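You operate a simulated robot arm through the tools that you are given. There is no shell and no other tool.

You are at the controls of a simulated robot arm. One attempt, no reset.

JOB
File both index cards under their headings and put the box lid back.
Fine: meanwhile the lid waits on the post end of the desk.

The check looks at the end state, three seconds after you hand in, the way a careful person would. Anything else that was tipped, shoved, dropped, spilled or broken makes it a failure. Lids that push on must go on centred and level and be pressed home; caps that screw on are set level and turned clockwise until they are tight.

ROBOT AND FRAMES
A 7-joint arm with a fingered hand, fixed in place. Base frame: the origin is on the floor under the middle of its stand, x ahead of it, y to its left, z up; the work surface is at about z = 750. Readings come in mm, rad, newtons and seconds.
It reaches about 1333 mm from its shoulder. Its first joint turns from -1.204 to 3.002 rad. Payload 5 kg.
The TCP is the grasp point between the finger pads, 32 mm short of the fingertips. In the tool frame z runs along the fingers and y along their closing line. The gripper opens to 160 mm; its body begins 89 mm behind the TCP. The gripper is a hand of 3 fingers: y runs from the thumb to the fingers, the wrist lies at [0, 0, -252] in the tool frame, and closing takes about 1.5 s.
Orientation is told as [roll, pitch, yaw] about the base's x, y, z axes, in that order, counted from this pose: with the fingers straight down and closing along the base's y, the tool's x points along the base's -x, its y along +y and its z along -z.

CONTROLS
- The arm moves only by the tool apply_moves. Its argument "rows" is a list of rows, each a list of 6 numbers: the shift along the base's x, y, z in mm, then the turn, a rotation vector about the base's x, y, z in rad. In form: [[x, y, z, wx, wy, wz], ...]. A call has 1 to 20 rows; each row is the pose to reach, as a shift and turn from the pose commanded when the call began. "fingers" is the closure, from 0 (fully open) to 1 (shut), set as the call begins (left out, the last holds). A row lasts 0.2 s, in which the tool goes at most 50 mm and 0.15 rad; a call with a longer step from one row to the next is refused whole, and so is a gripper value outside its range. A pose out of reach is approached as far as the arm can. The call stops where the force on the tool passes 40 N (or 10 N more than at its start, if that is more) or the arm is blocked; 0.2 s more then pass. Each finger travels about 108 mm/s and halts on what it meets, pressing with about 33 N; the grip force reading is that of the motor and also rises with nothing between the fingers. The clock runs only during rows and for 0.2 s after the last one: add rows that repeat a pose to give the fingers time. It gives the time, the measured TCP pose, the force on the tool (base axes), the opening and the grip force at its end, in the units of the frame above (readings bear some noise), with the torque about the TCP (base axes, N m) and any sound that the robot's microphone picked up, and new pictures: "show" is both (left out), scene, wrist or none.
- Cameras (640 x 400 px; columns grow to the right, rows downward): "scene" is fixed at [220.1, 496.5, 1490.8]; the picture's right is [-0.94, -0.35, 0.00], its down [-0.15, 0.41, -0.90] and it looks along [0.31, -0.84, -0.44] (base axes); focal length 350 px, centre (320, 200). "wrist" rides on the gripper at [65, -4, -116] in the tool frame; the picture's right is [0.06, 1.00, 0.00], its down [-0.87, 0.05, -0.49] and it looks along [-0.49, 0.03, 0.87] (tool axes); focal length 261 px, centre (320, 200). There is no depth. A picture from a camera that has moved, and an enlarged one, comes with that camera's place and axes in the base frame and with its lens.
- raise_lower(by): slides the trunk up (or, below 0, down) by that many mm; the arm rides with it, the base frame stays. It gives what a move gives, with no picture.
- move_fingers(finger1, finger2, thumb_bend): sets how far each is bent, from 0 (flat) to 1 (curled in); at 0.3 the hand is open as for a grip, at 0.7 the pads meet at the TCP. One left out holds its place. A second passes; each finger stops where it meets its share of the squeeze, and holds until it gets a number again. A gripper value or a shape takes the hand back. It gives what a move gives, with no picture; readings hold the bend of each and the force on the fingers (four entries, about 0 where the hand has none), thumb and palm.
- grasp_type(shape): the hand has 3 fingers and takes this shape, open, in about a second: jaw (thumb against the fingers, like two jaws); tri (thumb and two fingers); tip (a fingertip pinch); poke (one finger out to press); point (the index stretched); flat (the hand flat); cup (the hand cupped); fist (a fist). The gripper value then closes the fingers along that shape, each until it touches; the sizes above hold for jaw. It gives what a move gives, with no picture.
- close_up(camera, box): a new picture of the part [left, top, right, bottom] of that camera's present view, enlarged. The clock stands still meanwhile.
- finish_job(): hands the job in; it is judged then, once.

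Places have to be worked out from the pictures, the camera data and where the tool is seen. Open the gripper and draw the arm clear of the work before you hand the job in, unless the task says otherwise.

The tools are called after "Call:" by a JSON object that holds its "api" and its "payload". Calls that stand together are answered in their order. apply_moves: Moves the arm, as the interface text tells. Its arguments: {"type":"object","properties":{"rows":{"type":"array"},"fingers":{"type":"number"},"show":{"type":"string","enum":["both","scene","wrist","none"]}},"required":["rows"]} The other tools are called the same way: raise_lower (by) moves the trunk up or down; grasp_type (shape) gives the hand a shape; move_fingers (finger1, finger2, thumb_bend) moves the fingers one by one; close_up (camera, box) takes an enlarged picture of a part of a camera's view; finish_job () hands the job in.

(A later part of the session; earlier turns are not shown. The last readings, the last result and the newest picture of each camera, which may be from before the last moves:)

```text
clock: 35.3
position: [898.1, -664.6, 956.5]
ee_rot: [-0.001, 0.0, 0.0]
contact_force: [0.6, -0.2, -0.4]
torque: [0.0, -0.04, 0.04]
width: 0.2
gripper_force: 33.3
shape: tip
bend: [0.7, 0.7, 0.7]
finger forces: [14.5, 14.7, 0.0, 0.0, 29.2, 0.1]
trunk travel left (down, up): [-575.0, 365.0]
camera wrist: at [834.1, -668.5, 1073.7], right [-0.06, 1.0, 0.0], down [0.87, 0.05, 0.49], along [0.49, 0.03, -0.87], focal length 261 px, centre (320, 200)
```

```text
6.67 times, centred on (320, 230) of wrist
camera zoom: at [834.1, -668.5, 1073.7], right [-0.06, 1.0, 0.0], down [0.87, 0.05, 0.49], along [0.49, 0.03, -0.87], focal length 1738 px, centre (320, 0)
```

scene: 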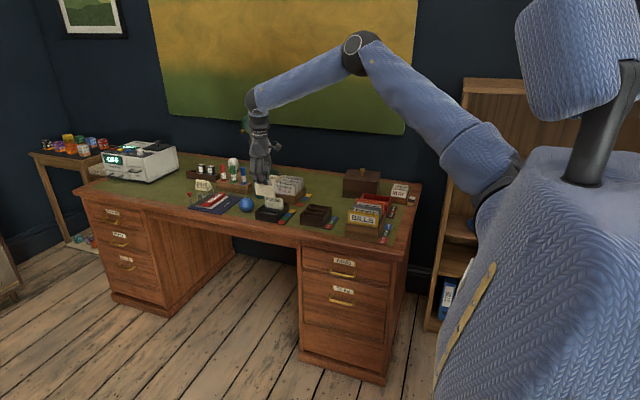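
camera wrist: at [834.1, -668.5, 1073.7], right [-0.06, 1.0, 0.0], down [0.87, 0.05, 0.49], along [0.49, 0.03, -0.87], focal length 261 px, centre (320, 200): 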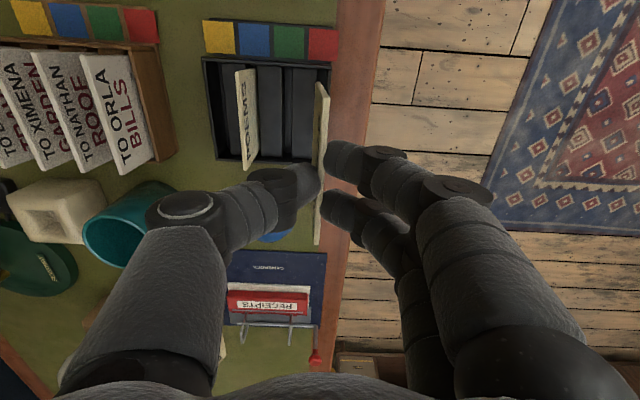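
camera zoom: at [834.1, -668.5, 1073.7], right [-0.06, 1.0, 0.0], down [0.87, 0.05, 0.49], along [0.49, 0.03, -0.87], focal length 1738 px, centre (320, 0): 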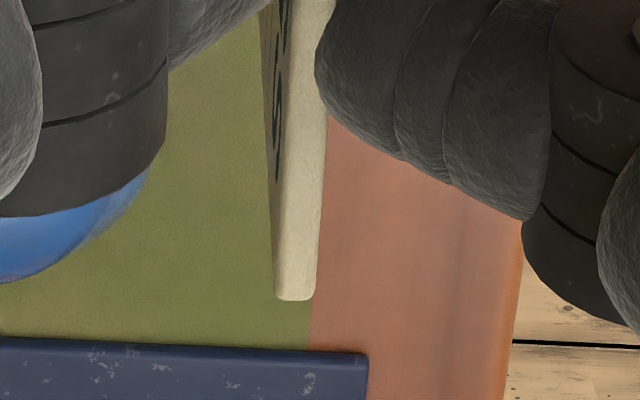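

Card is 90×75 mm, ~3.5 mm thick, hanging vertical with its middle at TCP +0.5 mm in x and +1.4 mm in y. I carry it, slightly raised, over the open box for a second view of the box.

Call:
{"api": "apply_moves", "payload": {"rows": [[-20, 0, 12, 0, 0, 0], [-50, -15, 17, 0, 0, 0], [-90, -30, 17, 0, 0, 0], [-130, -45, 17, 0, 0, 0], [-165, -60, 17, 0, 0, 0], [-181, -74, 17, 0, 0, 0], [-181, -74, 17, 0, 0, 0]], "show": "both"}}

Call:
{"api": "close_up", "payload": {"camera": "wrist", "box": [230, 30, 410, 220]}}

Call:
{"api": "close_up", "payload": {"camera": "scene", "box": [280, 150, 360, 240]}}

```text
clock: 36.9
position: [716.1, -739.3, 974.4]
ee_rot: [0.0, 0.0, 0.0]
contact_force: [-0.6, 0.0, 0.2]
torque: [-0.05, -0.01, 0.0]
width: 0.0
gripper_force: 33.4
shape: tip
bend: [0.7, 0.7, 0.7]
finger forces: [14.6, 14.6, 0.1, 0.0, 29.2, 0.1]
trunk travel left (down, up): [-575.0, 365.0]
camera wrist: at [652.4, -742.0, 1090.9], right [-0.06, 1.0, 0.0], down [0.87, 0.05, 0.49], along [0.49, 0.03, -0.87], focal length 261 px, centre (320, 200)
```

scene: 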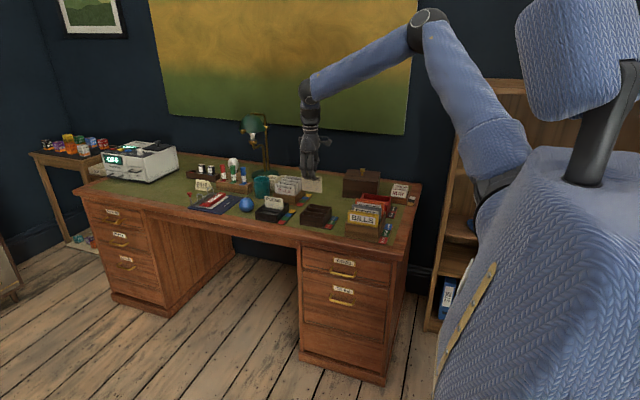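
wrist: 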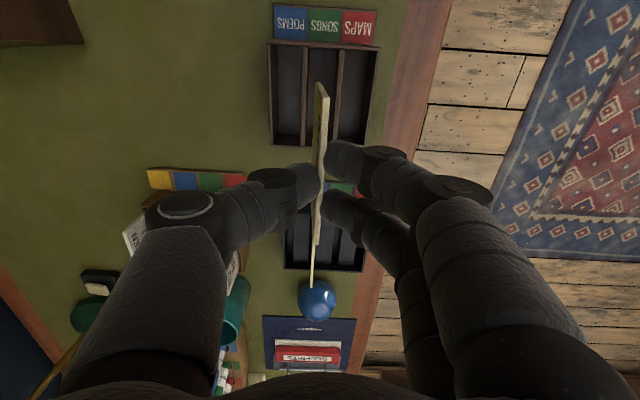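

```text
2.11 times, centred on (320, 125) of wrist
camera zoom: at [652.4, -742.0, 1090.9], right [-0.06, 1.0, 0.0], down [0.87, 0.05, 0.49], along [0.49, 0.03, -0.87], focal length 549 px, centre (320, 358)
```

zoom: 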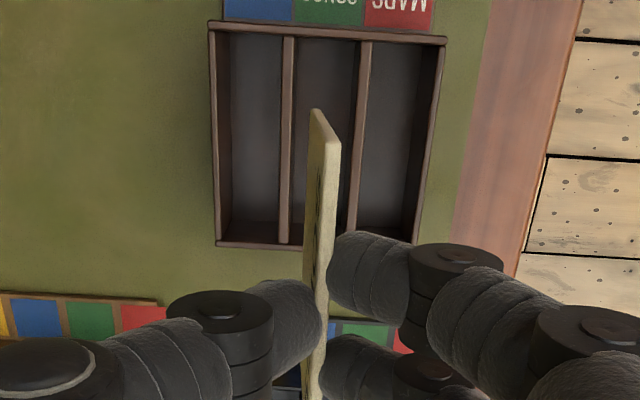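

```text
4.44 times, centred on (320, 195) of scene
camera zoom: at [220.1, 496.5, 1490.8], right [-0.94, -0.35, 0.0], down [-0.15, 0.41, -0.9], along [0.31, -0.84, -0.44], focal length 1553 px, centre (320, 222)
```

zoom: 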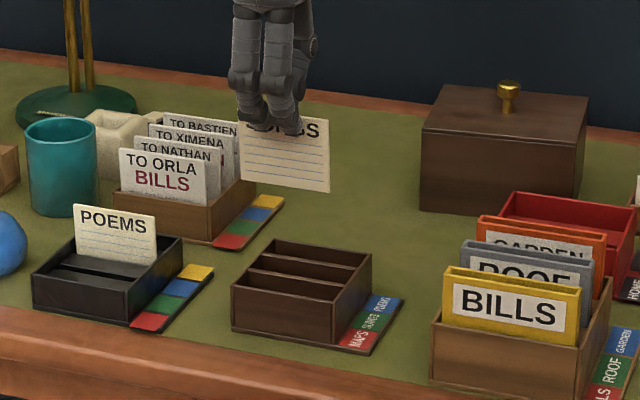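

I take a tighter view of the box rim from here to triangulate its height and centre.

Call:
{"api": "close_up", "payload": {"camera": "wrist", "box": [260, 30, 390, 160]}}

```text
3.08 times, centred on (325, 95) of wrist
camera zoom: at [652.4, -742.0, 1090.9], right [-0.06, 1.0, 0.0], down [0.87, 0.05, 0.49], along [0.49, 0.03, -0.87], focal length 802 px, centre (305, 523)
```

zoom: 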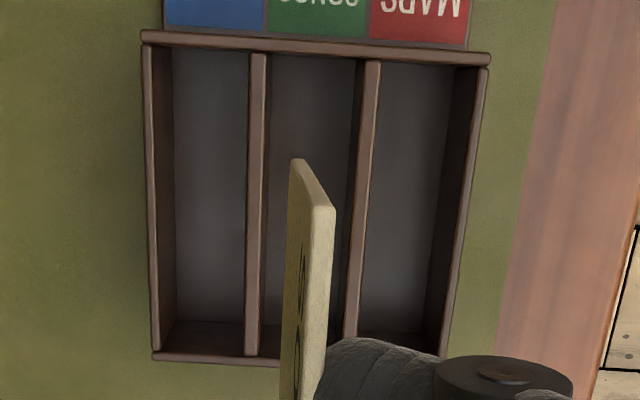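

Triangulated box: rim z≈800, inner x 648.6–746 (centre 697.3), SONGS slot y from -753.7 to -722.5. I move the card's centre over that, leaning the hand slightly (top toward +y) so the card will rest nearly upright against the front divider.

Call:
{"api": "apply_moves", "payload": {"rows": [[-6, 6, 0, -0.03, 0, 0], [-12, 12, -10, -0.06, 0, 0], [-18.4, 17.8, -25, -0.1, 0, 0], [-18.4, 17.8, -45, -0.1, 0, 0], [-18.4, 17.8, -45, -0.1, 0, 0]], "show": "both"}}

Call:
{"api": "close_up", "payload": {"camera": "wrist", "box": [230, 40, 410, 240]}}

Call:
{"api": "close_up", "payload": {"camera": "scene", "box": [290, 165, 350, 235]}}

```text
clock: 38.1
position: [698.5, -719.5, 930.4]
ee_rot: [-0.102, 0.001, -0.001]
contact_force: [-0.4, 0.3, 0.5]
torque: [0.0, -0.02, 0.01]
width: 0.0
gripper_force: 32.4
shape: tip
bend: [0.7, 0.7, 0.7]
finger forces: [14.8, 14.6, 0.1, 0.0, 29.3, 0.1]
trunk travel left (down, up): [-575.0, 365.0]
camera wrist: at [635.2, -711.7, 1046.2], right [-0.06, 0.99, -0.1], down [0.87, 0.1, 0.48], along [0.49, -0.06, -0.87], focal length 261 px, centre (320, 200)
```

scene: 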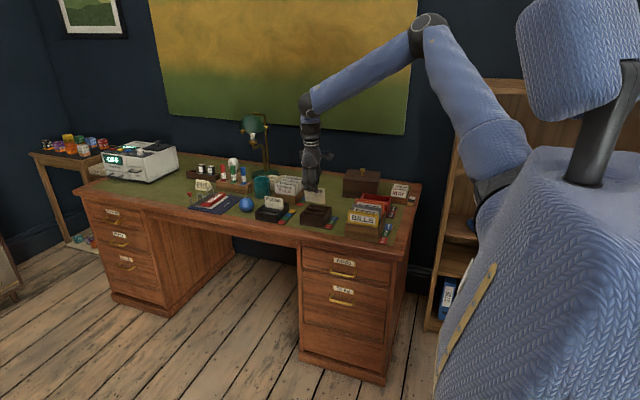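
wrist: 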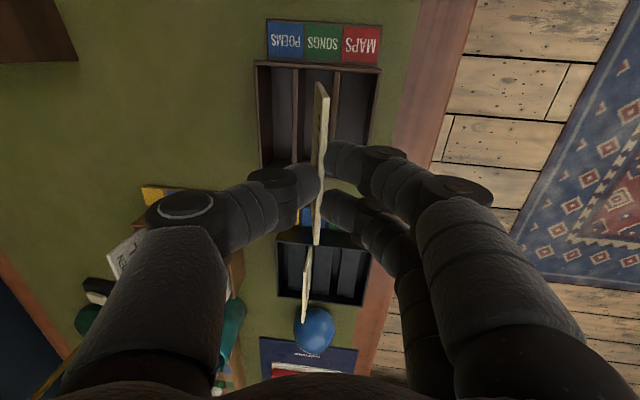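

```text
2.00 times, centred on (320, 140) of wrist
camera zoom: at [635.2, -711.7, 1046.2], right [-0.06, 0.99, -0.1], down [0.87, 0.1, 0.48], along [0.49, -0.06, -0.87], focal length 521 px, centre (320, 320)
```

zoom: 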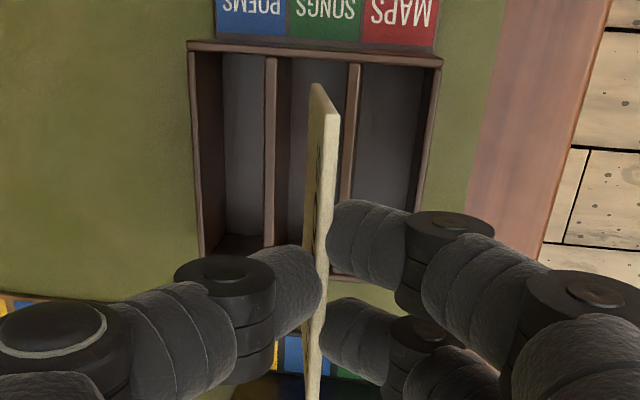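

```text
5.71 times, centred on (320, 200) of scene
camera zoom: at [220.1, 496.5, 1490.8], right [-0.94, -0.35, 0.0], down [-0.15, 0.41, -0.9], along [0.31, -0.84, -0.44], focal length 1997 px, centre (320, 200)
```

zoom: 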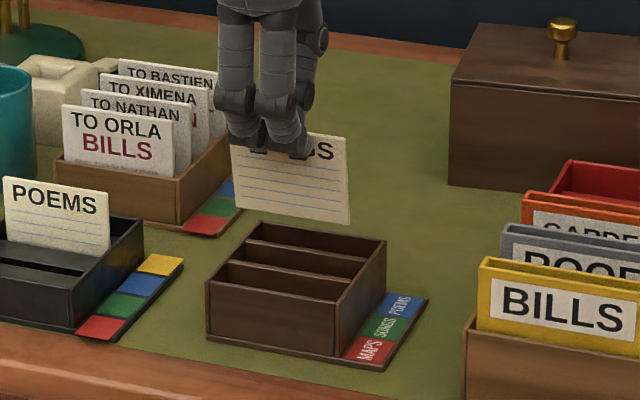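

Alignment looks right. I lower until the card's lower part has entered the slot, then check.

Call:
{"api": "apply_moves", "payload": {"rows": [[0, 0, -15, 0, 0, 0], [0, 0, -30, 0, 0, 0], [0, 0, -42, 0, 0, 0], [0, 0, -50, 0, 0, 0], [0, 0, -50, 0, 0, 0]], "show": "both"}}

Call:
{"api": "close_up", "payload": {"camera": "wrist", "box": [240, 60, 400, 260]}}

Call:
{"api": "close_up", "payload": {"camera": "scene", "box": [290, 165, 350, 235]}}

```text
clock: 39.3
position: [697.8, -721.0, 879.1]
ee_rot: [-0.099, -0.001, 0.001]
contact_force: [-0.5, 0.2, -0.6]
torque: [0.01, 0.02, 0.02]
width: 0.0
gripper_force: 33.2
shape: tip
bend: [0.7, 0.7, 0.7]
finger forces: [14.7, 14.7, 0.0, 0.1, 29.3, 0.1]
trunk travel left (down, up): [-575.0, 365.0]
camera wrist: at [634.9, -712.6, 995.7], right [-0.06, 0.99, -0.1], down [0.87, 0.1, 0.48], along [0.49, -0.06, -0.87], focal length 261 px, centre (320, 200)
```

scene: 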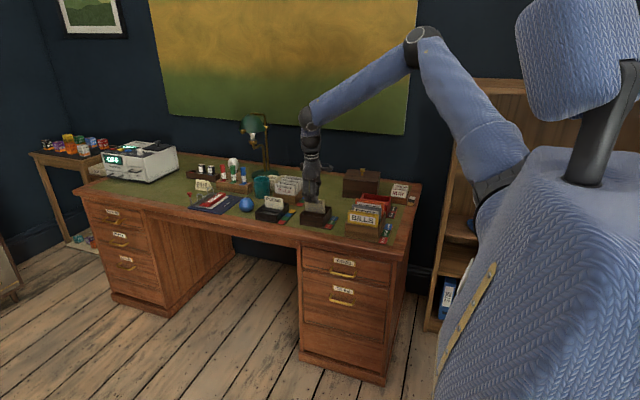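
wrist: 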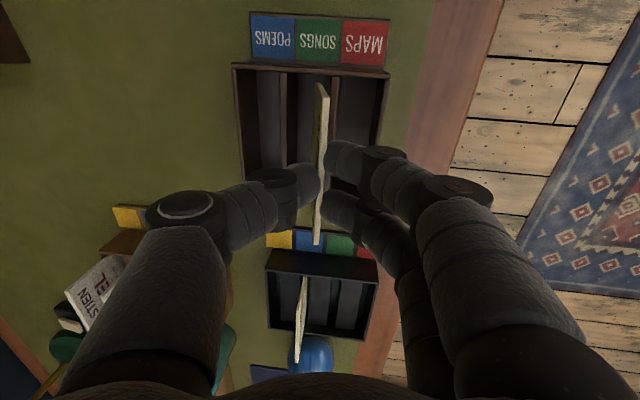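

```text
2.00 times, centred on (320, 160) of wrist
camera zoom: at [634.9, -712.6, 995.7], right [-0.06, 0.99, -0.1], down [0.87, 0.1, 0.48], along [0.49, -0.06, -0.87], focal length 521 px, centre (320, 280)
```

zoom: 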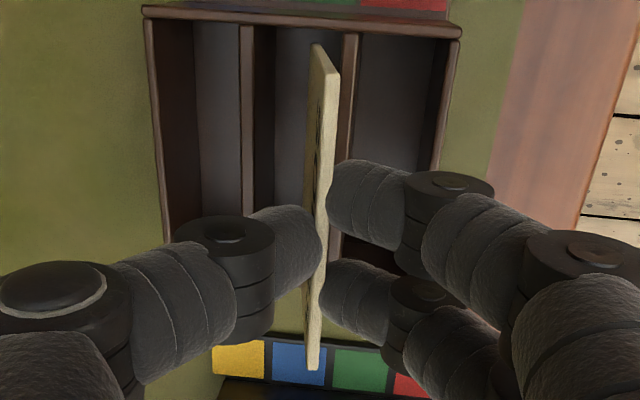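

```text
5.71 times, centred on (320, 200) of scene
camera zoom: at [220.1, 496.5, 1490.8], right [-0.94, -0.35, 0.0], down [-0.15, 0.41, -0.9], along [0.31, -0.84, -0.44], focal length 1997 px, centre (320, 200)
```

zoom: 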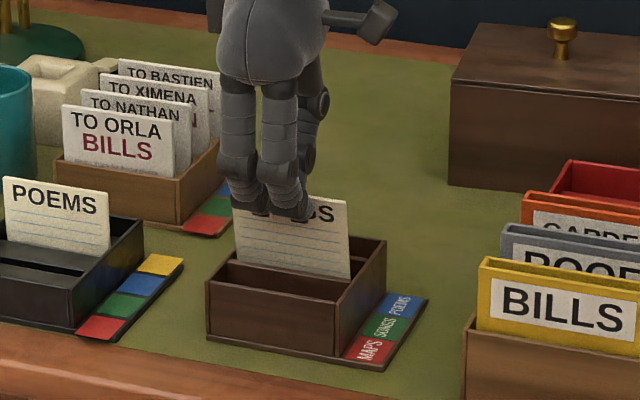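

The card's lower edge is inside the SONGS slot with no contact. I continue to just above the floor.

Call:
{"api": "apply_moves", "payload": {"rows": [[0, 0, -8, 0, 0, 0], [0, 0, -16, 0, 0, 0], [0, 0, -22, 0, 0, 0], [0, 0, -26, 0, 0, 0], [0, 0, -26, 0, 0, 0]], "show": "both"}}

Call:
{"api": "close_up", "payload": {"camera": "wrist", "box": [240, 60, 400, 260]}}

Call:
{"api": "close_up", "payload": {"camera": "scene", "box": [290, 165, 350, 235]}}

```text
clock: 40.5
position: [697.5, -721.4, 854.0]
ee_rot: [-0.1, 0.0, 0.002]
contact_force: [0.3, -0.2, -0.2]
torque: [-0.01, -0.04, -0.02]
width: 0.0
gripper_force: 32.9
shape: tip
bend: [0.7, 0.7, 0.7]
finger forces: [14.7, 14.7, 0.1, 0.0, 29.3, 0.0]
trunk travel left (down, up): [-575.0, 365.0]
camera wrist: at [634.9, -713.1, 969.9], right [-0.06, 0.99, -0.1], down [0.87, 0.1, 0.48], along [0.49, -0.06, -0.87], focal length 261 px, centre (320, 200)
```

scene: 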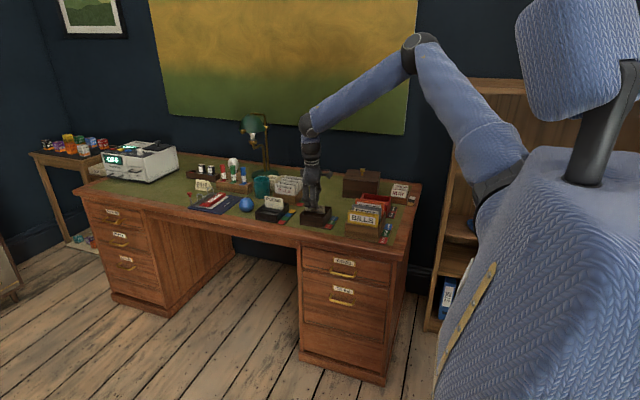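
wrist: 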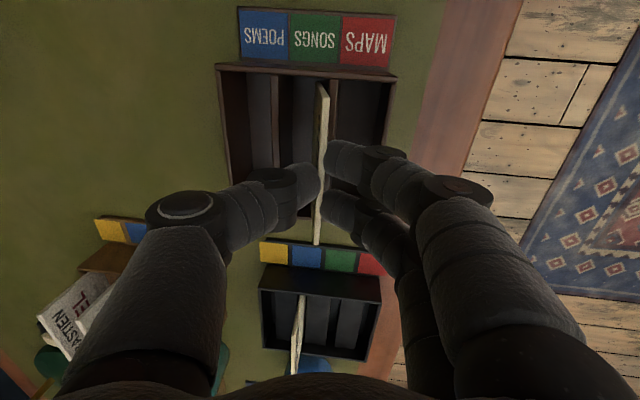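

```text
2.00 times, centred on (320, 160) of wrist
camera zoom: at [634.9, -713.1, 969.9], right [-0.06, 0.99, -0.1], down [0.87, 0.1, 0.48], along [0.49, -0.06, -0.87], focal length 521 px, centre (320, 280)
```

zoom: 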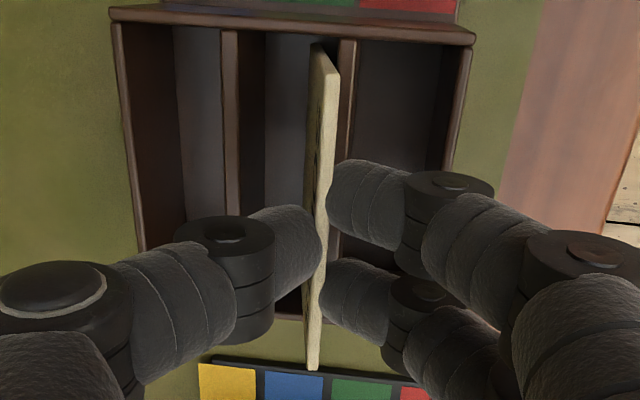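

```text
5.71 times, centred on (320, 200) of scene
camera zoom: at [220.1, 496.5, 1490.8], right [-0.94, -0.35, 0.0], down [-0.15, 0.41, -0.9], along [0.31, -0.84, -0.44], focal length 1997 px, centre (320, 200)
```

zoom: 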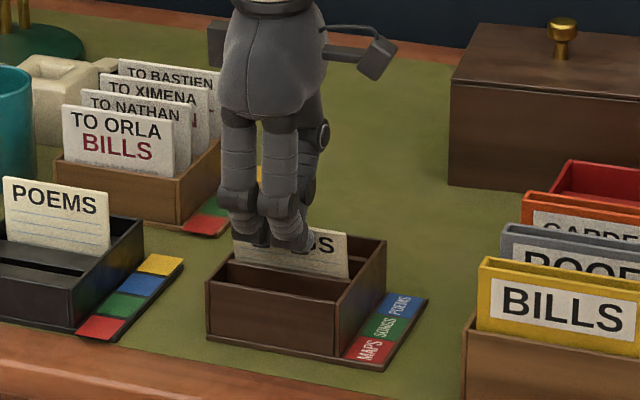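

The card is nearly seated and clear of the walls. I step down gently to find the floor.

Call:
{"api": "apply_moves", "payload": {"rows": [[0, 0, -1, 0, 0, 0], [0, 0, -2, 0, 0, 0]], "show": "none"}}

Call:
{"api": "apply_moves", "payload": {"rows": [[0, 0, -1, 0, 0, 0], [0, 0, -2, 0, 0, 0]], "show": "none"}}

```text
clock: 41.1
position: [697.8, -721.8, 851.1]
ee_rot: [-0.101, 0.0, 0.001]
contact_force: [0.2, 0.1, -0.3]
torque: [0.03, 0.01, 0.03]
width: 0.4
gripper_force: 32.8
shape: tip
bend: [0.7, 0.7, 0.7]
finger forces: [14.6, 14.8, 0.0, 0.0, 29.4, 0.1]
trunk travel left (down, up): [-575.0, 365.0]
```

```text
clock: 41.7
position: [698.4, -722.6, 849.9]
ee_rot: [-0.1, 0.0, 0.001]
contact_force: [0.6, -0.1, -0.1]
torque: [-0.01, -0.01, 0.03]
width: 0.0
gripper_force: 32.9
shape: tip
bend: [0.7, 0.7, 0.7]
finger forces: [14.8, 14.7, 0.1, 0.1, 29.3, 0.0]
trunk travel left (down, up): [-575.0, 365.0]
```

No contact yet at z≈850; two more small steps.

Call:
{"api": "apply_moves", "payload": {"rows": [[0, 0, -1, 0, 0, 0], [0, 0, -2, 0, 0, 0]], "show": "none"}}

Call:
{"api": "apply_moves", "payload": {"rows": [[0, 0, -1, 0, 0, 0], [0, 0, -1.5, 0, 0, 0]], "show": "none"}}

Call:
{"api": "close_up", "payload": {"camera": "wrist", "box": [240, 60, 400, 260]}}

Call:
{"api": "close_up", "payload": {"camera": "scene", "box": [295, 185, 345, 235]}}

```text
clock: 42.3
position: [698.0, -721.6, 847.4]
ee_rot: [-0.101, 0.0, 0.001]
contact_force: [-0.6, -0.8, -0.3]
torque: [0.02, -0.01, -0.01]
width: 0.0
gripper_force: 32.8
shape: tip
bend: [0.7, 0.7, 0.7]
finger forces: [14.7, 14.7, 0.0, 0.0, 29.3, 0.1]
trunk travel left (down, up): [-575.0, 365.0]
```

```text
clock: 42.9
position: [698.5, -721.9, 847.0]
ee_rot: [-0.101, -0.001, -0.001]
contact_force: [-0.4, 0.0, -0.2]
torque: [-0.01, 0.03, 0.0]
width: 0.0
gripper_force: 33.0
shape: tip
bend: [0.7, 0.7, 0.7]
finger forces: [14.7, 14.7, 0.0, 0.0, 29.3, 0.1]
trunk travel left (down, up): [-575.0, 365.0]
```

```text
2.00 times, centred on (320, 160) of wrist
camera zoom: at [634.9, -713.0, 962.3], right [-0.06, 0.99, -0.1], down [0.87, 0.1, 0.48], along [0.49, -0.06, -0.87], focal length 521 px, centre (320, 280)
```

zoom: 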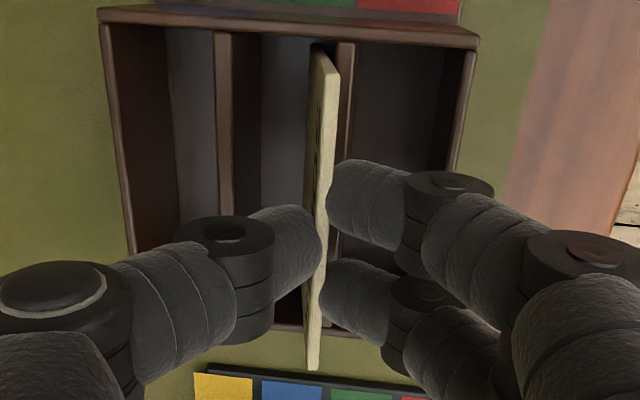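

```text
8.00 times, centred on (320, 210) of scene
camera zoom: at [220.1, 496.5, 1490.8], right [-0.94, -0.35, 0.0], down [-0.15, 0.41, -0.9], along [0.31, -0.84, -0.44], focal length 2796 px, centre (320, 120)
```

zoom: 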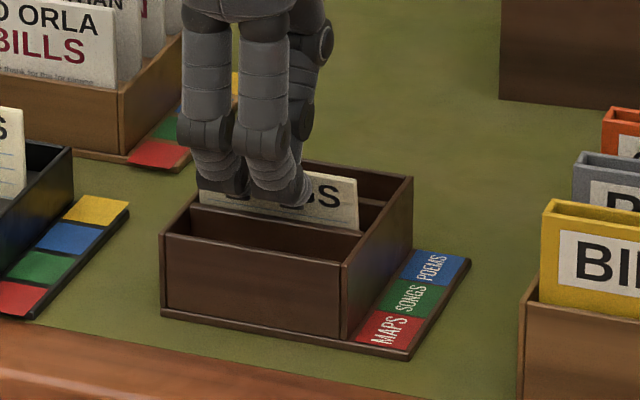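

The card is down to within a millimetre or so of the floor, next to the front divider. I open slightly to let it settle, then wider.

Call:
{"api": "apply_moves", "payload": {"rows": [[0, 0, 0, 0, 0, 0], [0, 0, 0, 0, 0, 0], [0, 0, 0, 0, 0, 0]], "fingers": 0.92, "show": "wrist"}}

Call:
{"api": "close_up", "payload": {"camera": "wrist", "box": [240, 60, 400, 260]}}

Call:
{"api": "apply_moves", "payload": {"rows": [[0, 0, 0, 0, 0, 0], [0, 0, 0, 0, 0, 0], [0, 0, 0, 0, 0, 0]], "fingers": 0.78, "show": "wrist"}}

Call:
{"api": "close_up", "payload": {"camera": "wrist", "box": [240, 60, 400, 260]}}

Call:
{"api": "close_up", "payload": {"camera": "scene", "box": [295, 185, 345, 235]}}

```text
clock: 43.7
position: [698.7, -721.3, 846.7]
ee_rot: [-0.099, -0.001, -0.002]
contact_force: [0.5, -0.6, -0.5]
torque: [0.0, -0.01, -0.03]
width: 12.6
gripper_force: 0.0
shape: tip
bend: [0.71, 0.71, 0.7]
finger forces: [0.1, 0.0, 0.1, 0.0, 0.1, 0.1]
trunk travel left (down, up): [-575.0, 365.0]
camera wrist: at [634.9, -713.0, 962.3], right [-0.06, 0.99, -0.1], down [0.87, 0.1, 0.48], along [0.49, -0.06, -0.87], focal length 261 px, centre (320, 200)
```

wrist: 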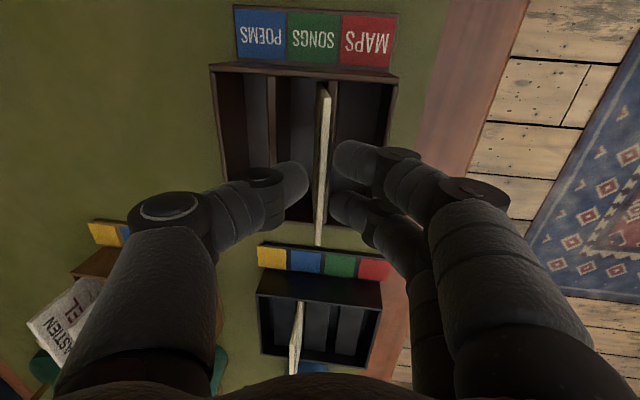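

```text
2.00 times, centred on (320, 160) of wrist
camera zoom: at [634.9, -713.0, 962.3], right [-0.06, 0.99, -0.1], down [0.87, 0.1, 0.48], along [0.49, -0.06, -0.87], focal length 521 px, centre (320, 280)
```

zoom: 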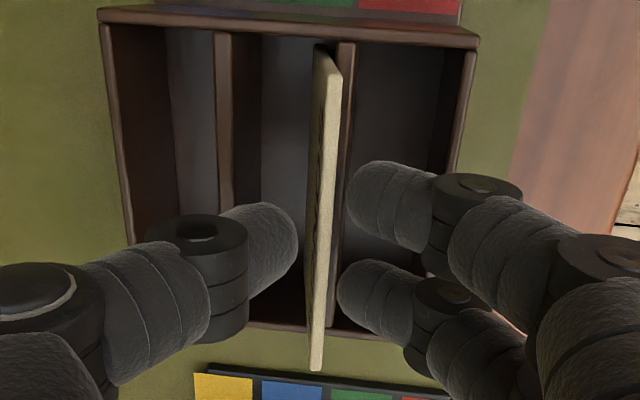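

```text
clock: 44.5
position: [698.2, -720.8, 846.4]
ee_rot: [-0.101, 0.0, -0.001]
contact_force: [0.6, -0.6, 0.8]
torque: [-0.01, 0.01, 0.01]
width: 34.8
gripper_force: 0.1
shape: tip
bend: [0.73, 0.73, 0.7]
finger forces: [0.1, 0.1, 0.0, 0.0, 0.0, 0.0]
trunk travel left (down, up): [-575.0, 365.0]
camera wrist: at [634.9, -713.0, 962.3], right [-0.06, 0.99, -0.1], down [0.87, 0.1, 0.48], along [0.49, -0.06, -0.87], focal length 261 px, centre (320, 200)
```

wrist: 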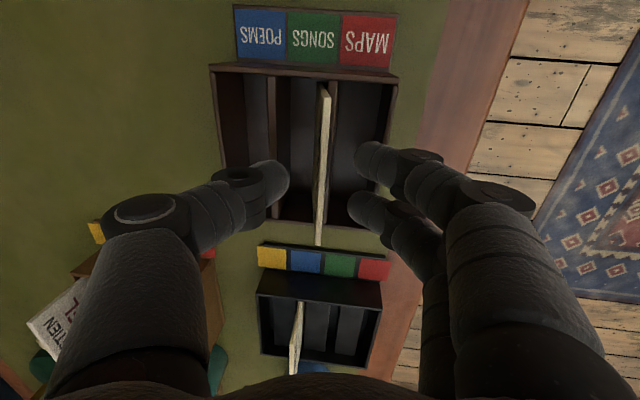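

```text
2.00 times, centred on (320, 160) of wrist
camera zoom: at [634.9, -713.0, 962.3], right [-0.06, 0.99, -0.1], down [0.87, 0.1, 0.48], along [0.49, -0.06, -0.87], focal length 521 px, centre (320, 280)
```

zoom: 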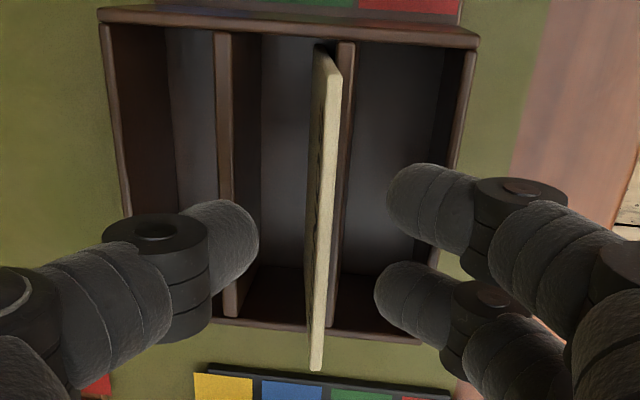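

```text
8.00 times, centred on (320, 210) of scene
camera zoom: at [220.1, 496.5, 1490.8], right [-0.94, -0.35, 0.0], down [-0.15, 0.41, -0.9], along [0.31, -0.84, -0.44], focal length 2796 px, centre (320, 120)
```

zoom: 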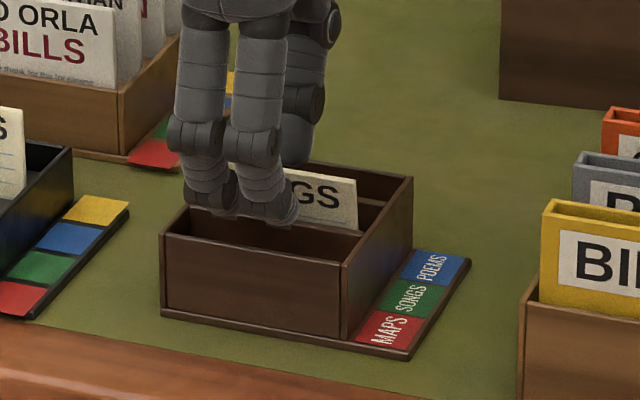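

SONGS now rests upright in its slot against the front divider. I retreat straight up, undo the lean, and go over to the POEMS card (x centre ≈897, y≈-736.5).

Call:
{"api": "apply_moves", "payload": {"rows": [[0, 0, 20, 0, 0, 0], [0, 0, 50, 0, 0, 0], [0, 0, 85, 0, 0, 0], [0, 0, 113, 0.05, 0, 0], [40, -4, 113, 0.1, 0, 0], [85, -8, 113, 0.1, 0, 0], [130, -12, 113, 0.1, 0, 0], [170, -15, 113, 0.1, 0, 0], [199.7, -16, 113, 0.1, 0, 0], [199.7, -16, 73, 0.1, 0, 0], [199.7, -16, 43, 0.1, 0, 0], [199.7, -16, 43, 0.1, 0, 0]], "fingers": 0.65, "show": "both"}}

Call:
{"api": "close_up", "payload": {"camera": "wrist", "box": [220, 20, 420, 240]}}

Call:
{"api": "close_up", "payload": {"camera": "scene", "box": [235, 160, 355, 235]}}

```text
clock: 47.1
position: [899.5, -737.9, 889.0]
ee_rot: [-0.001, -0.002, 0.0]
contact_force: [0.3, 0.3, -0.6]
torque: [0.01, 0.0, -0.01]
width: 55.6
gripper_force: 0.0
shape: tip
bend: [0.73, 0.73, 0.7]
finger forces: [0.0, 0.0, 0.0, 0.0, 0.0, 0.0]
trunk travel left (down, up): [-575.0, 365.0]
camera wrist: at [835.8, -740.4, 1006.1], right [-0.06, 1.0, 0.0], down [0.87, 0.05, 0.49], along [0.49, 0.03, -0.87], focal length 261 px, centre (320, 200)
```

scene: 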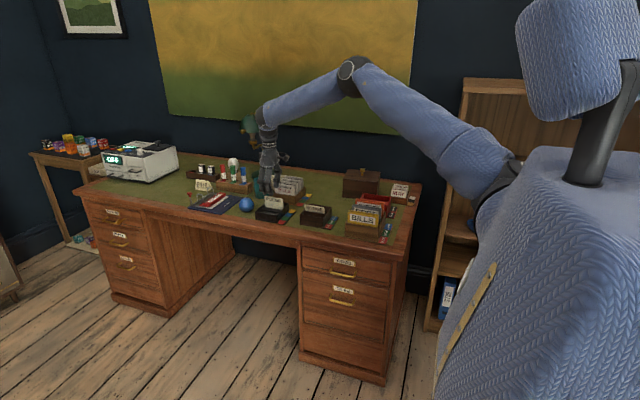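
wrist: 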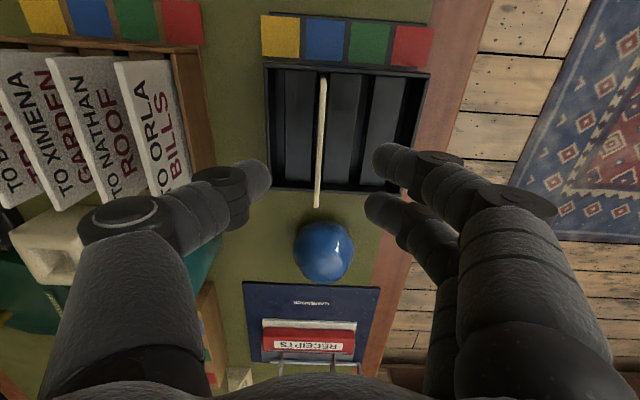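

```text
1.82 times, centred on (320, 130) of wrist
camera zoom: at [835.8, -740.4, 1006.1], right [-0.06, 1.0, 0.0], down [0.87, 0.05, 0.49], along [0.49, 0.03, -0.87], focal length 474 px, centre (320, 327)
```

zoom: 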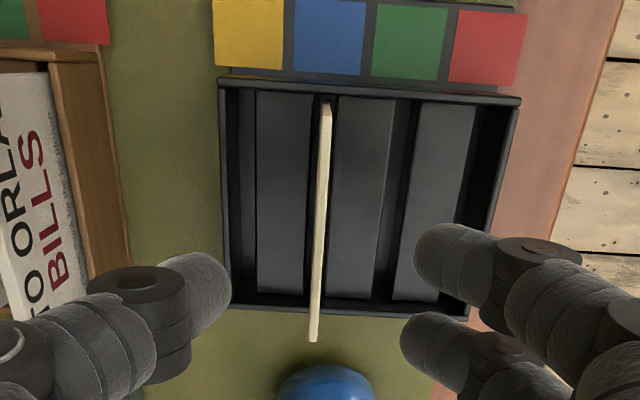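

```text
5.33 times, centred on (295, 198) of scene
camera zoom: at [220.1, 496.5, 1490.8], right [-0.94, -0.35, 0.0], down [-0.15, 0.41, -0.9], along [0.31, -0.84, -0.44], focal length 1864 px, centre (453, 213)
```

zoom: 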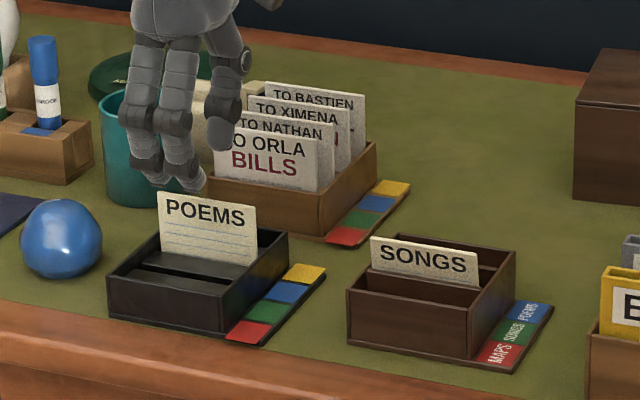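

POEMS lines up (centre ≈(895.5, -737)). I lower to z≈848 and close partway to confirm centring.

Call:
{"api": "apply_moves", "payload": {"rows": [[-1, -0.3, -12, 0, 0, 0], [-1, -0.3, -24, 0, 0, 0], [-1, -0.3, -34, 0, 0, 0], [-1, -0.3, -41.5, 0, 0, 0], [-1, -0.3, -41.5, 0, 0, 0]], "show": "none"}}

Call:
{"api": "apply_moves", "payload": {"rows": [[0, 0, 0, 0, 0, 0], [0, 0, 0, 0, 0, 0], [0, 0, 0, 0, 0, 0]], "fingers": 0.88, "show": "wrist"}}

Call:
{"api": "close_up", "payload": {"camera": "wrist", "box": [250, 80, 400, 240]}}

Call:
{"api": "close_up", "payload": {"camera": "scene", "box": [235, 160, 305, 230]}}

```text
clock: 48.3
position: [896.9, -737.5, 847.5]
ee_rot: [-0.001, -0.001, -0.001]
contact_force: [0.0, 0.4, -0.1]
torque: [0.0, -0.02, 0.0]
width: 55.5
gripper_force: 0.1
shape: tip
bend: [0.73, 0.73, 0.7]
finger forces: [0.0, 0.1, 0.1, 0.0, 0.1, 0.0]
trunk travel left (down, up): [-575.0, 365.0]
```

```text
clock: 49.1
position: [896.7, -738.3, 849.0]
ee_rot: [0.001, 0.0, -0.001]
contact_force: [-0.3, -0.3, -0.1]
torque: [0.0, -0.02, 0.01]
width: 19.8
gripper_force: 0.0
shape: tip
bend: [0.72, 0.72, 0.7]
finger forces: [0.0, 0.0, 0.0, 0.1, 0.0, 0.0]
trunk travel left (down, up): [-575.0, 365.0]
camera wrist: at [833.5, -740.5, 964.5], right [-0.06, 1.0, 0.0], down [0.87, 0.05, 0.49], along [0.49, 0.03, -0.87], focal length 261 px, centre (320, 200)
```

wrist: 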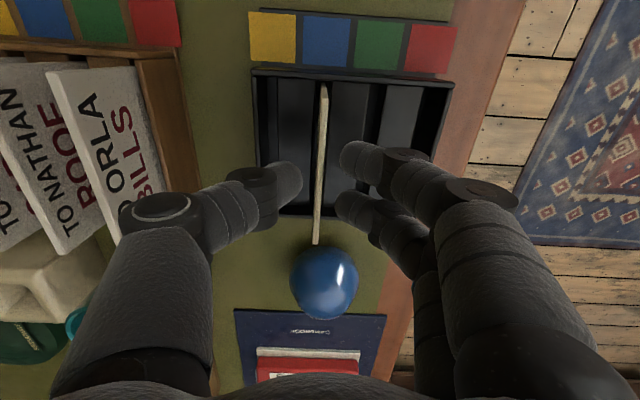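

```text
2.50 times, centred on (325, 160) of wrist
camera zoom: at [833.5, -740.5, 964.5], right [-0.06, 1.0, 0.0], down [0.87, 0.05, 0.49], along [0.49, 0.03, -0.87], focal length 652 px, centre (308, 300)
```

zoom: 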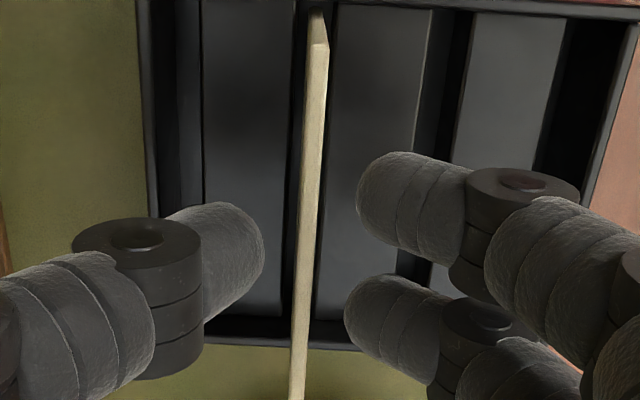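

```text
5.71 times, centred on (270, 195) of scene
camera zoom: at [220.1, 496.5, 1490.8], right [-0.94, -0.35, 0.0], down [-0.15, 0.41, -0.9], along [0.31, -0.84, -0.44], focal length 1997 px, centre (606, 229)
```

zoom: 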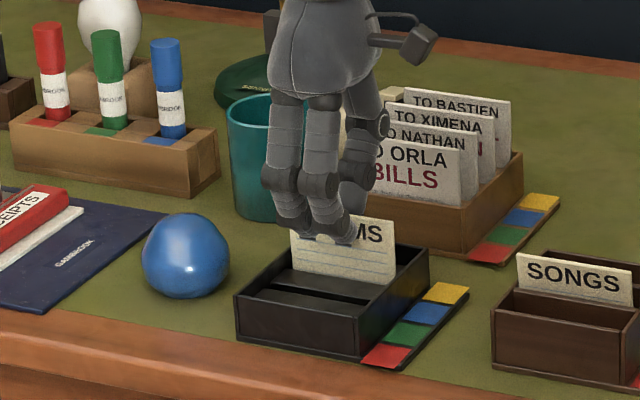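

Centred. Closing on POEMS, then lifting.

Call:
{"api": "apply_moves", "payload": {"rows": [[0, 0, 0, 0, 0, 0], [0, 0, 0, 0, 0, 0], [0, 0, 0, 0, 0, 0], [0, 0, 0, 0, 0, 0], [0, 0, 0, 0, 0, 0]], "fingers": 1, "show": "wrist"}}

Call:
{"api": "apply_moves", "payload": {"rows": [[0, 0, 8, 0, 0, 0], [0, 0, 18, 0, 0, 0], [0, 0, 30, 0, 0, 0], [0, 0, 45, 0, 0, 0], [0, 0, 65, 0, 0, 0], [0, 0, 90, 0, 0, 0], [0, 0, 120, 0, 0, 0], [0, 0, 120, 0, 0, 0]], "show": "both"}}

Call:
{"api": "close_up", "payload": {"camera": "wrist", "box": [250, 70, 400, 270]}}

Call:
{"api": "close_up", "payload": {"camera": "scene", "box": [235, 150, 355, 235]}}

```text
clock: 50.3
position: [896.7, -737.1, 847.7]
ee_rot: [0.0, 0.0, 0.001]
contact_force: [-0.5, -0.5, -0.3]
torque: [-0.02, 0.01, -0.01]
width: 0.0
gripper_force: 32.7
shape: tip
bend: [0.7, 0.7, 0.7]
finger forces: [14.6, 14.6, 0.0, 0.0, 29.2, 0.1]
trunk travel left (down, up): [-575.0, 365.0]
camera wrist: at [833.5, -740.5, 964.5], right [-0.06, 1.0, 0.0], down [0.87, 0.05, 0.49], along [0.49, 0.03, -0.87], focal length 261 px, centre (320, 200)
```

wrist: 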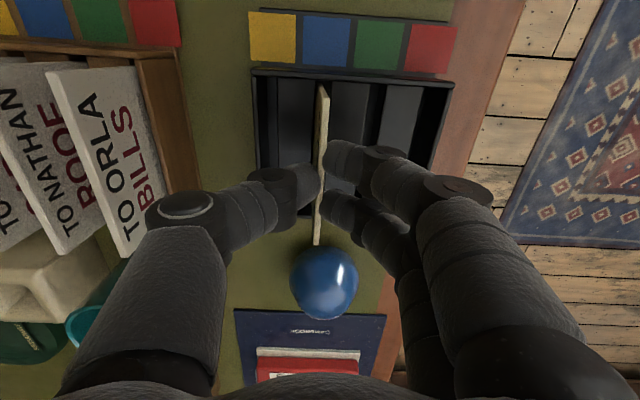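

```text
clock: 52.1
position: [897.6, -738.0, 966.1]
ee_rot: [0.0, 0.003, 0.0]
contact_force: [0.8, 0.0, -0.5]
torque: [-0.01, 0.05, 0.01]
width: 0.3
gripper_force: 33.0
shape: tip
bend: [0.7, 0.7, 0.7]
finger forces: [14.7, 14.7, 0.1, 0.0, 29.4, 0.0]
trunk travel left (down, up): [-575.0, 365.0]
camera wrist: at [834.5, -741.1, 1083.3], right [-0.06, 1.0, 0.0], down [0.87, 0.05, 0.49], along [0.49, 0.03, -0.87], focal length 261 px, centre (320, 200)
```

scene: 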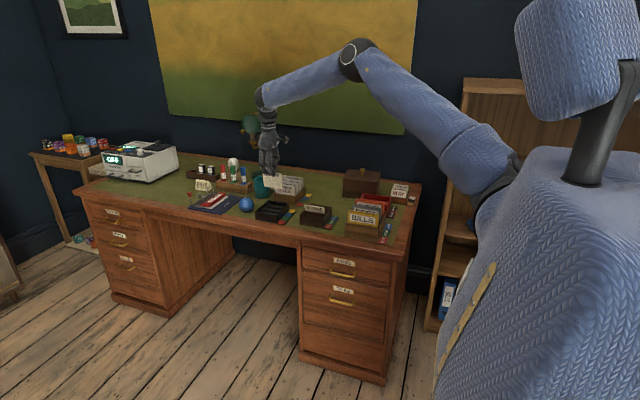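
wrist: 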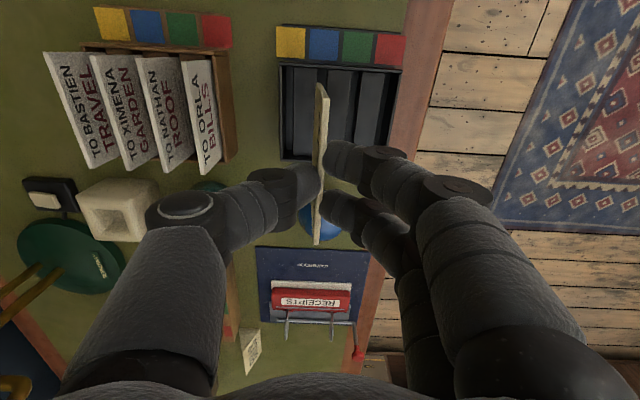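

```text
2.00 times, centred on (325, 170) of wrist
camera zoom: at [834.5, -741.1, 1083.3], right [-0.06, 1.0, 0.0], down [0.87, 0.05, 0.49], along [0.49, 0.03, -0.87], focal length 521 px, centre (310, 260)
```

zoom: 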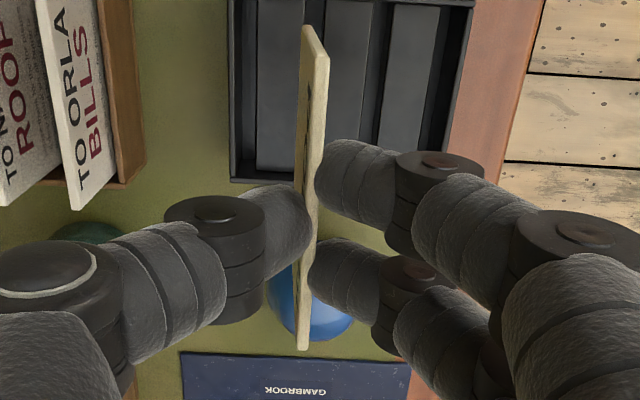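

```text
4.71 times, centred on (295, 192) of scene
camera zoom: at [220.1, 496.5, 1490.8], right [-0.94, -0.35, 0.0], down [-0.15, 0.41, -0.9], along [0.31, -0.84, -0.44], focal length 1644 px, centre (438, 235)
```

zoom: 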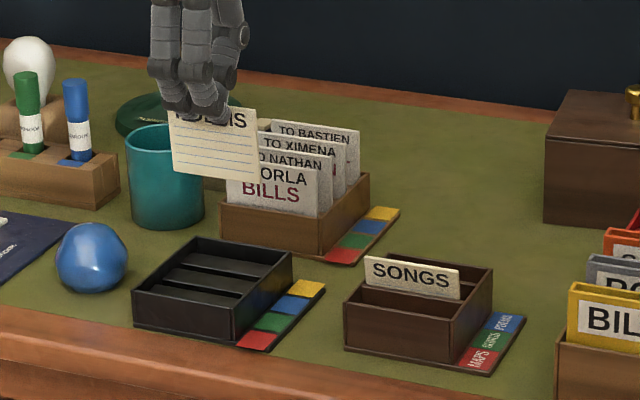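

POEMS is held cleanly and the empty tray hasn't moved. I'll carry it over the back (POEMS) slot, leaning the card slightly backward so it will rest nearly upright against the back wall, away from SONGS.

Call:
{"api": "apply_moves", "payload": {"rows": [[-40, 0, 5, 0, 0, 0], [-85, 0, 5, 0, 0, 0], [-130, -8, 5, 0, 0, 0], [-170, -25, 5, 0, 0, 0], [-199.1, -45, 5, 0.02, 0, 0], [-199.1, -52.5, -10, 0.06, 0, 0], [-199.1, -52.5, -38, 0.06, 0, 0], [-199.1, -52.5, -38, 0.06, 0, 0]], "show": "both"}}

Call:
{"api": "close_up", "payload": {"camera": "wrist", "box": [230, 40, 430, 260]}}

Call:
{"api": "close_up", "payload": {"camera": "scene", "box": [285, 155, 365, 235]}}

```text
clock: 53.9
position: [697.0, -788.9, 930.0]
ee_rot: [0.057, 0.0, -0.001]
contact_force: [0.8, 0.4, 0.8]
torque: [-0.02, 0.04, -0.02]
width: 0.0
gripper_force: 33.0
shape: tip
bend: [0.7, 0.7, 0.7]
finger forces: [14.6, 14.6, 0.1, 0.0, 29.2, 0.0]
trunk travel left (down, up): [-575.0, 365.0]
camera wrist: at [634.6, -799.4, 1045.6], right [-0.06, 1.0, 0.06], down [0.87, 0.02, 0.49], along [0.49, 0.08, -0.87], focal length 261 px, centre (320, 200)
```

scene: 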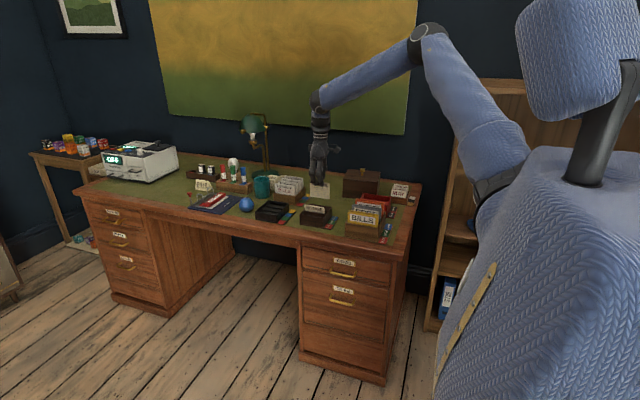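
wrist: 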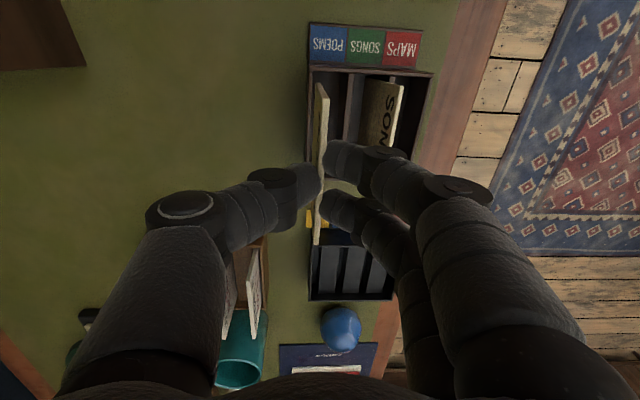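

```text
1.82 times, centred on (330, 150) of wrist
camera zoom: at [634.6, -799.4, 1045.6], right [-0.06, 1.0, 0.06], down [0.87, 0.02, 0.49], along [0.49, 0.08, -0.87], focal length 474 px, centre (302, 291)
```

zoom: 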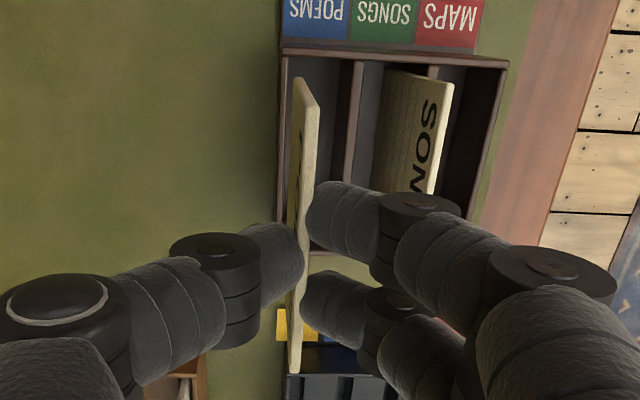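

```text
5.00 times, centred on (325, 195) of scene
camera zoom: at [220.1, 496.5, 1490.8], right [-0.94, -0.35, 0.0], down [-0.15, 0.41, -0.9], along [0.31, -0.84, -0.44], focal length 1747 px, centre (295, 225)
```

zoom: 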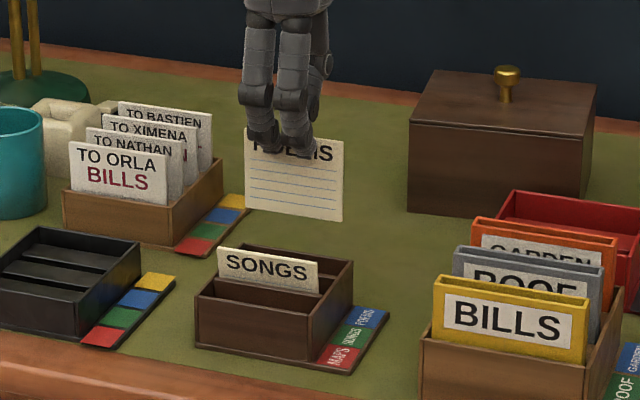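

POEMS is aligned over the back slot (near edge ≈652, wall inner face ≈-790). I lower it partway and check.

Call:
{"api": "apply_moves", "payload": {"rows": [[0, 0, -15, 0, 0, 0], [0, 0, -30, 0, 0, 0], [0, 0, -42, 0, 0, 0], [0, 0, -50, 0, 0, 0], [0, 0, -50, 0, 0, 0]], "show": "wrist"}}

Call:
{"api": "close_up", "payload": {"camera": "wrist", "box": [230, 40, 430, 260]}}

Call:
{"api": "close_up", "payload": {"camera": "scene", "box": [290, 175, 350, 235]}}

```text
clock: 54.9
position: [700.4, -788.5, 889.1]
ee_rot: [0.055, -0.01, 0.001]
contact_force: [-6.3, 1.4, 32.0]
torque: [0.12, 0.15, 0.04]
width: 1.7
gripper_force: 33.2
shape: tip
bend: [0.71, 0.7, 0.72]
finger forces: [19.9, 20.3, 0.0, 0.0, 40.2, 0.0]
trunk travel left (down, up): [-575.0, 365.0]
stopped in row 5: the force on the tool passed its limit at 44 N (the readings are from after the stop); the commanded pose is now the measured one
camera wrist: at [636.7, -798.6, 1004.8], right [-0.06, 1.0, 0.06], down [0.86, 0.03, 0.5], along [0.5, 0.08, -0.86], focal length 261 px, centre (320, 200)
```

wrist: 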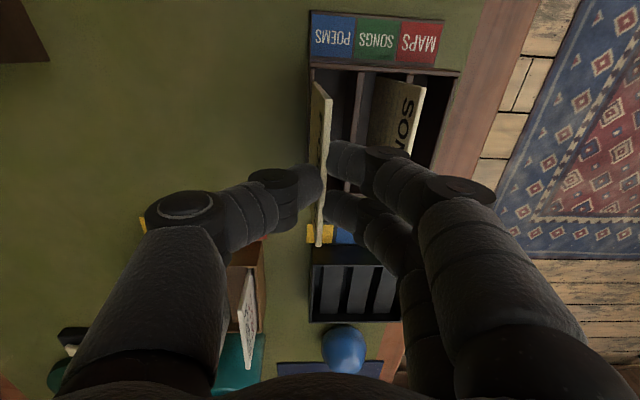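

```text
1.82 times, centred on (330, 150) of wrist
camera zoom: at [636.7, -798.6, 1004.8], right [-0.06, 1.0, 0.06], down [0.86, 0.03, 0.5], along [0.5, 0.08, -0.86], focal length 474 px, centre (302, 291)
```

zoom: 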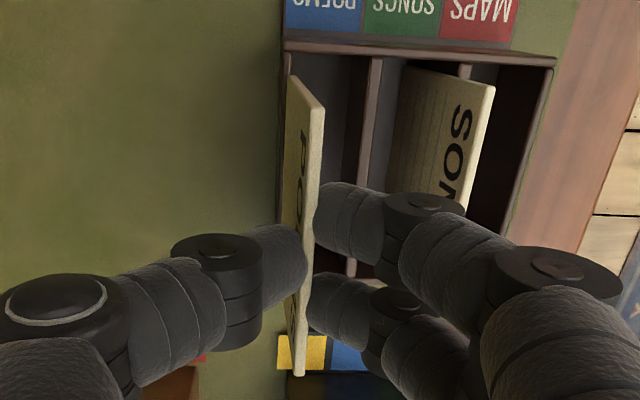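

```text
6.67 times, centred on (320, 205) of scene
camera zoom: at [220.1, 496.5, 1490.8], right [-0.94, -0.35, 0.0], down [-0.15, 0.41, -0.9], along [0.31, -0.84, -0.44], focal length 2330 px, centre (320, 167)
```

zoom: 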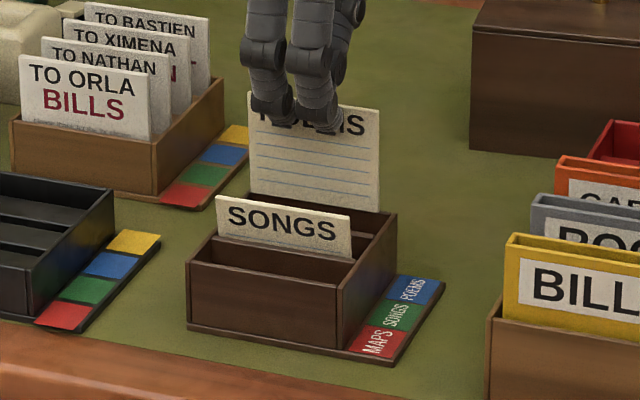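

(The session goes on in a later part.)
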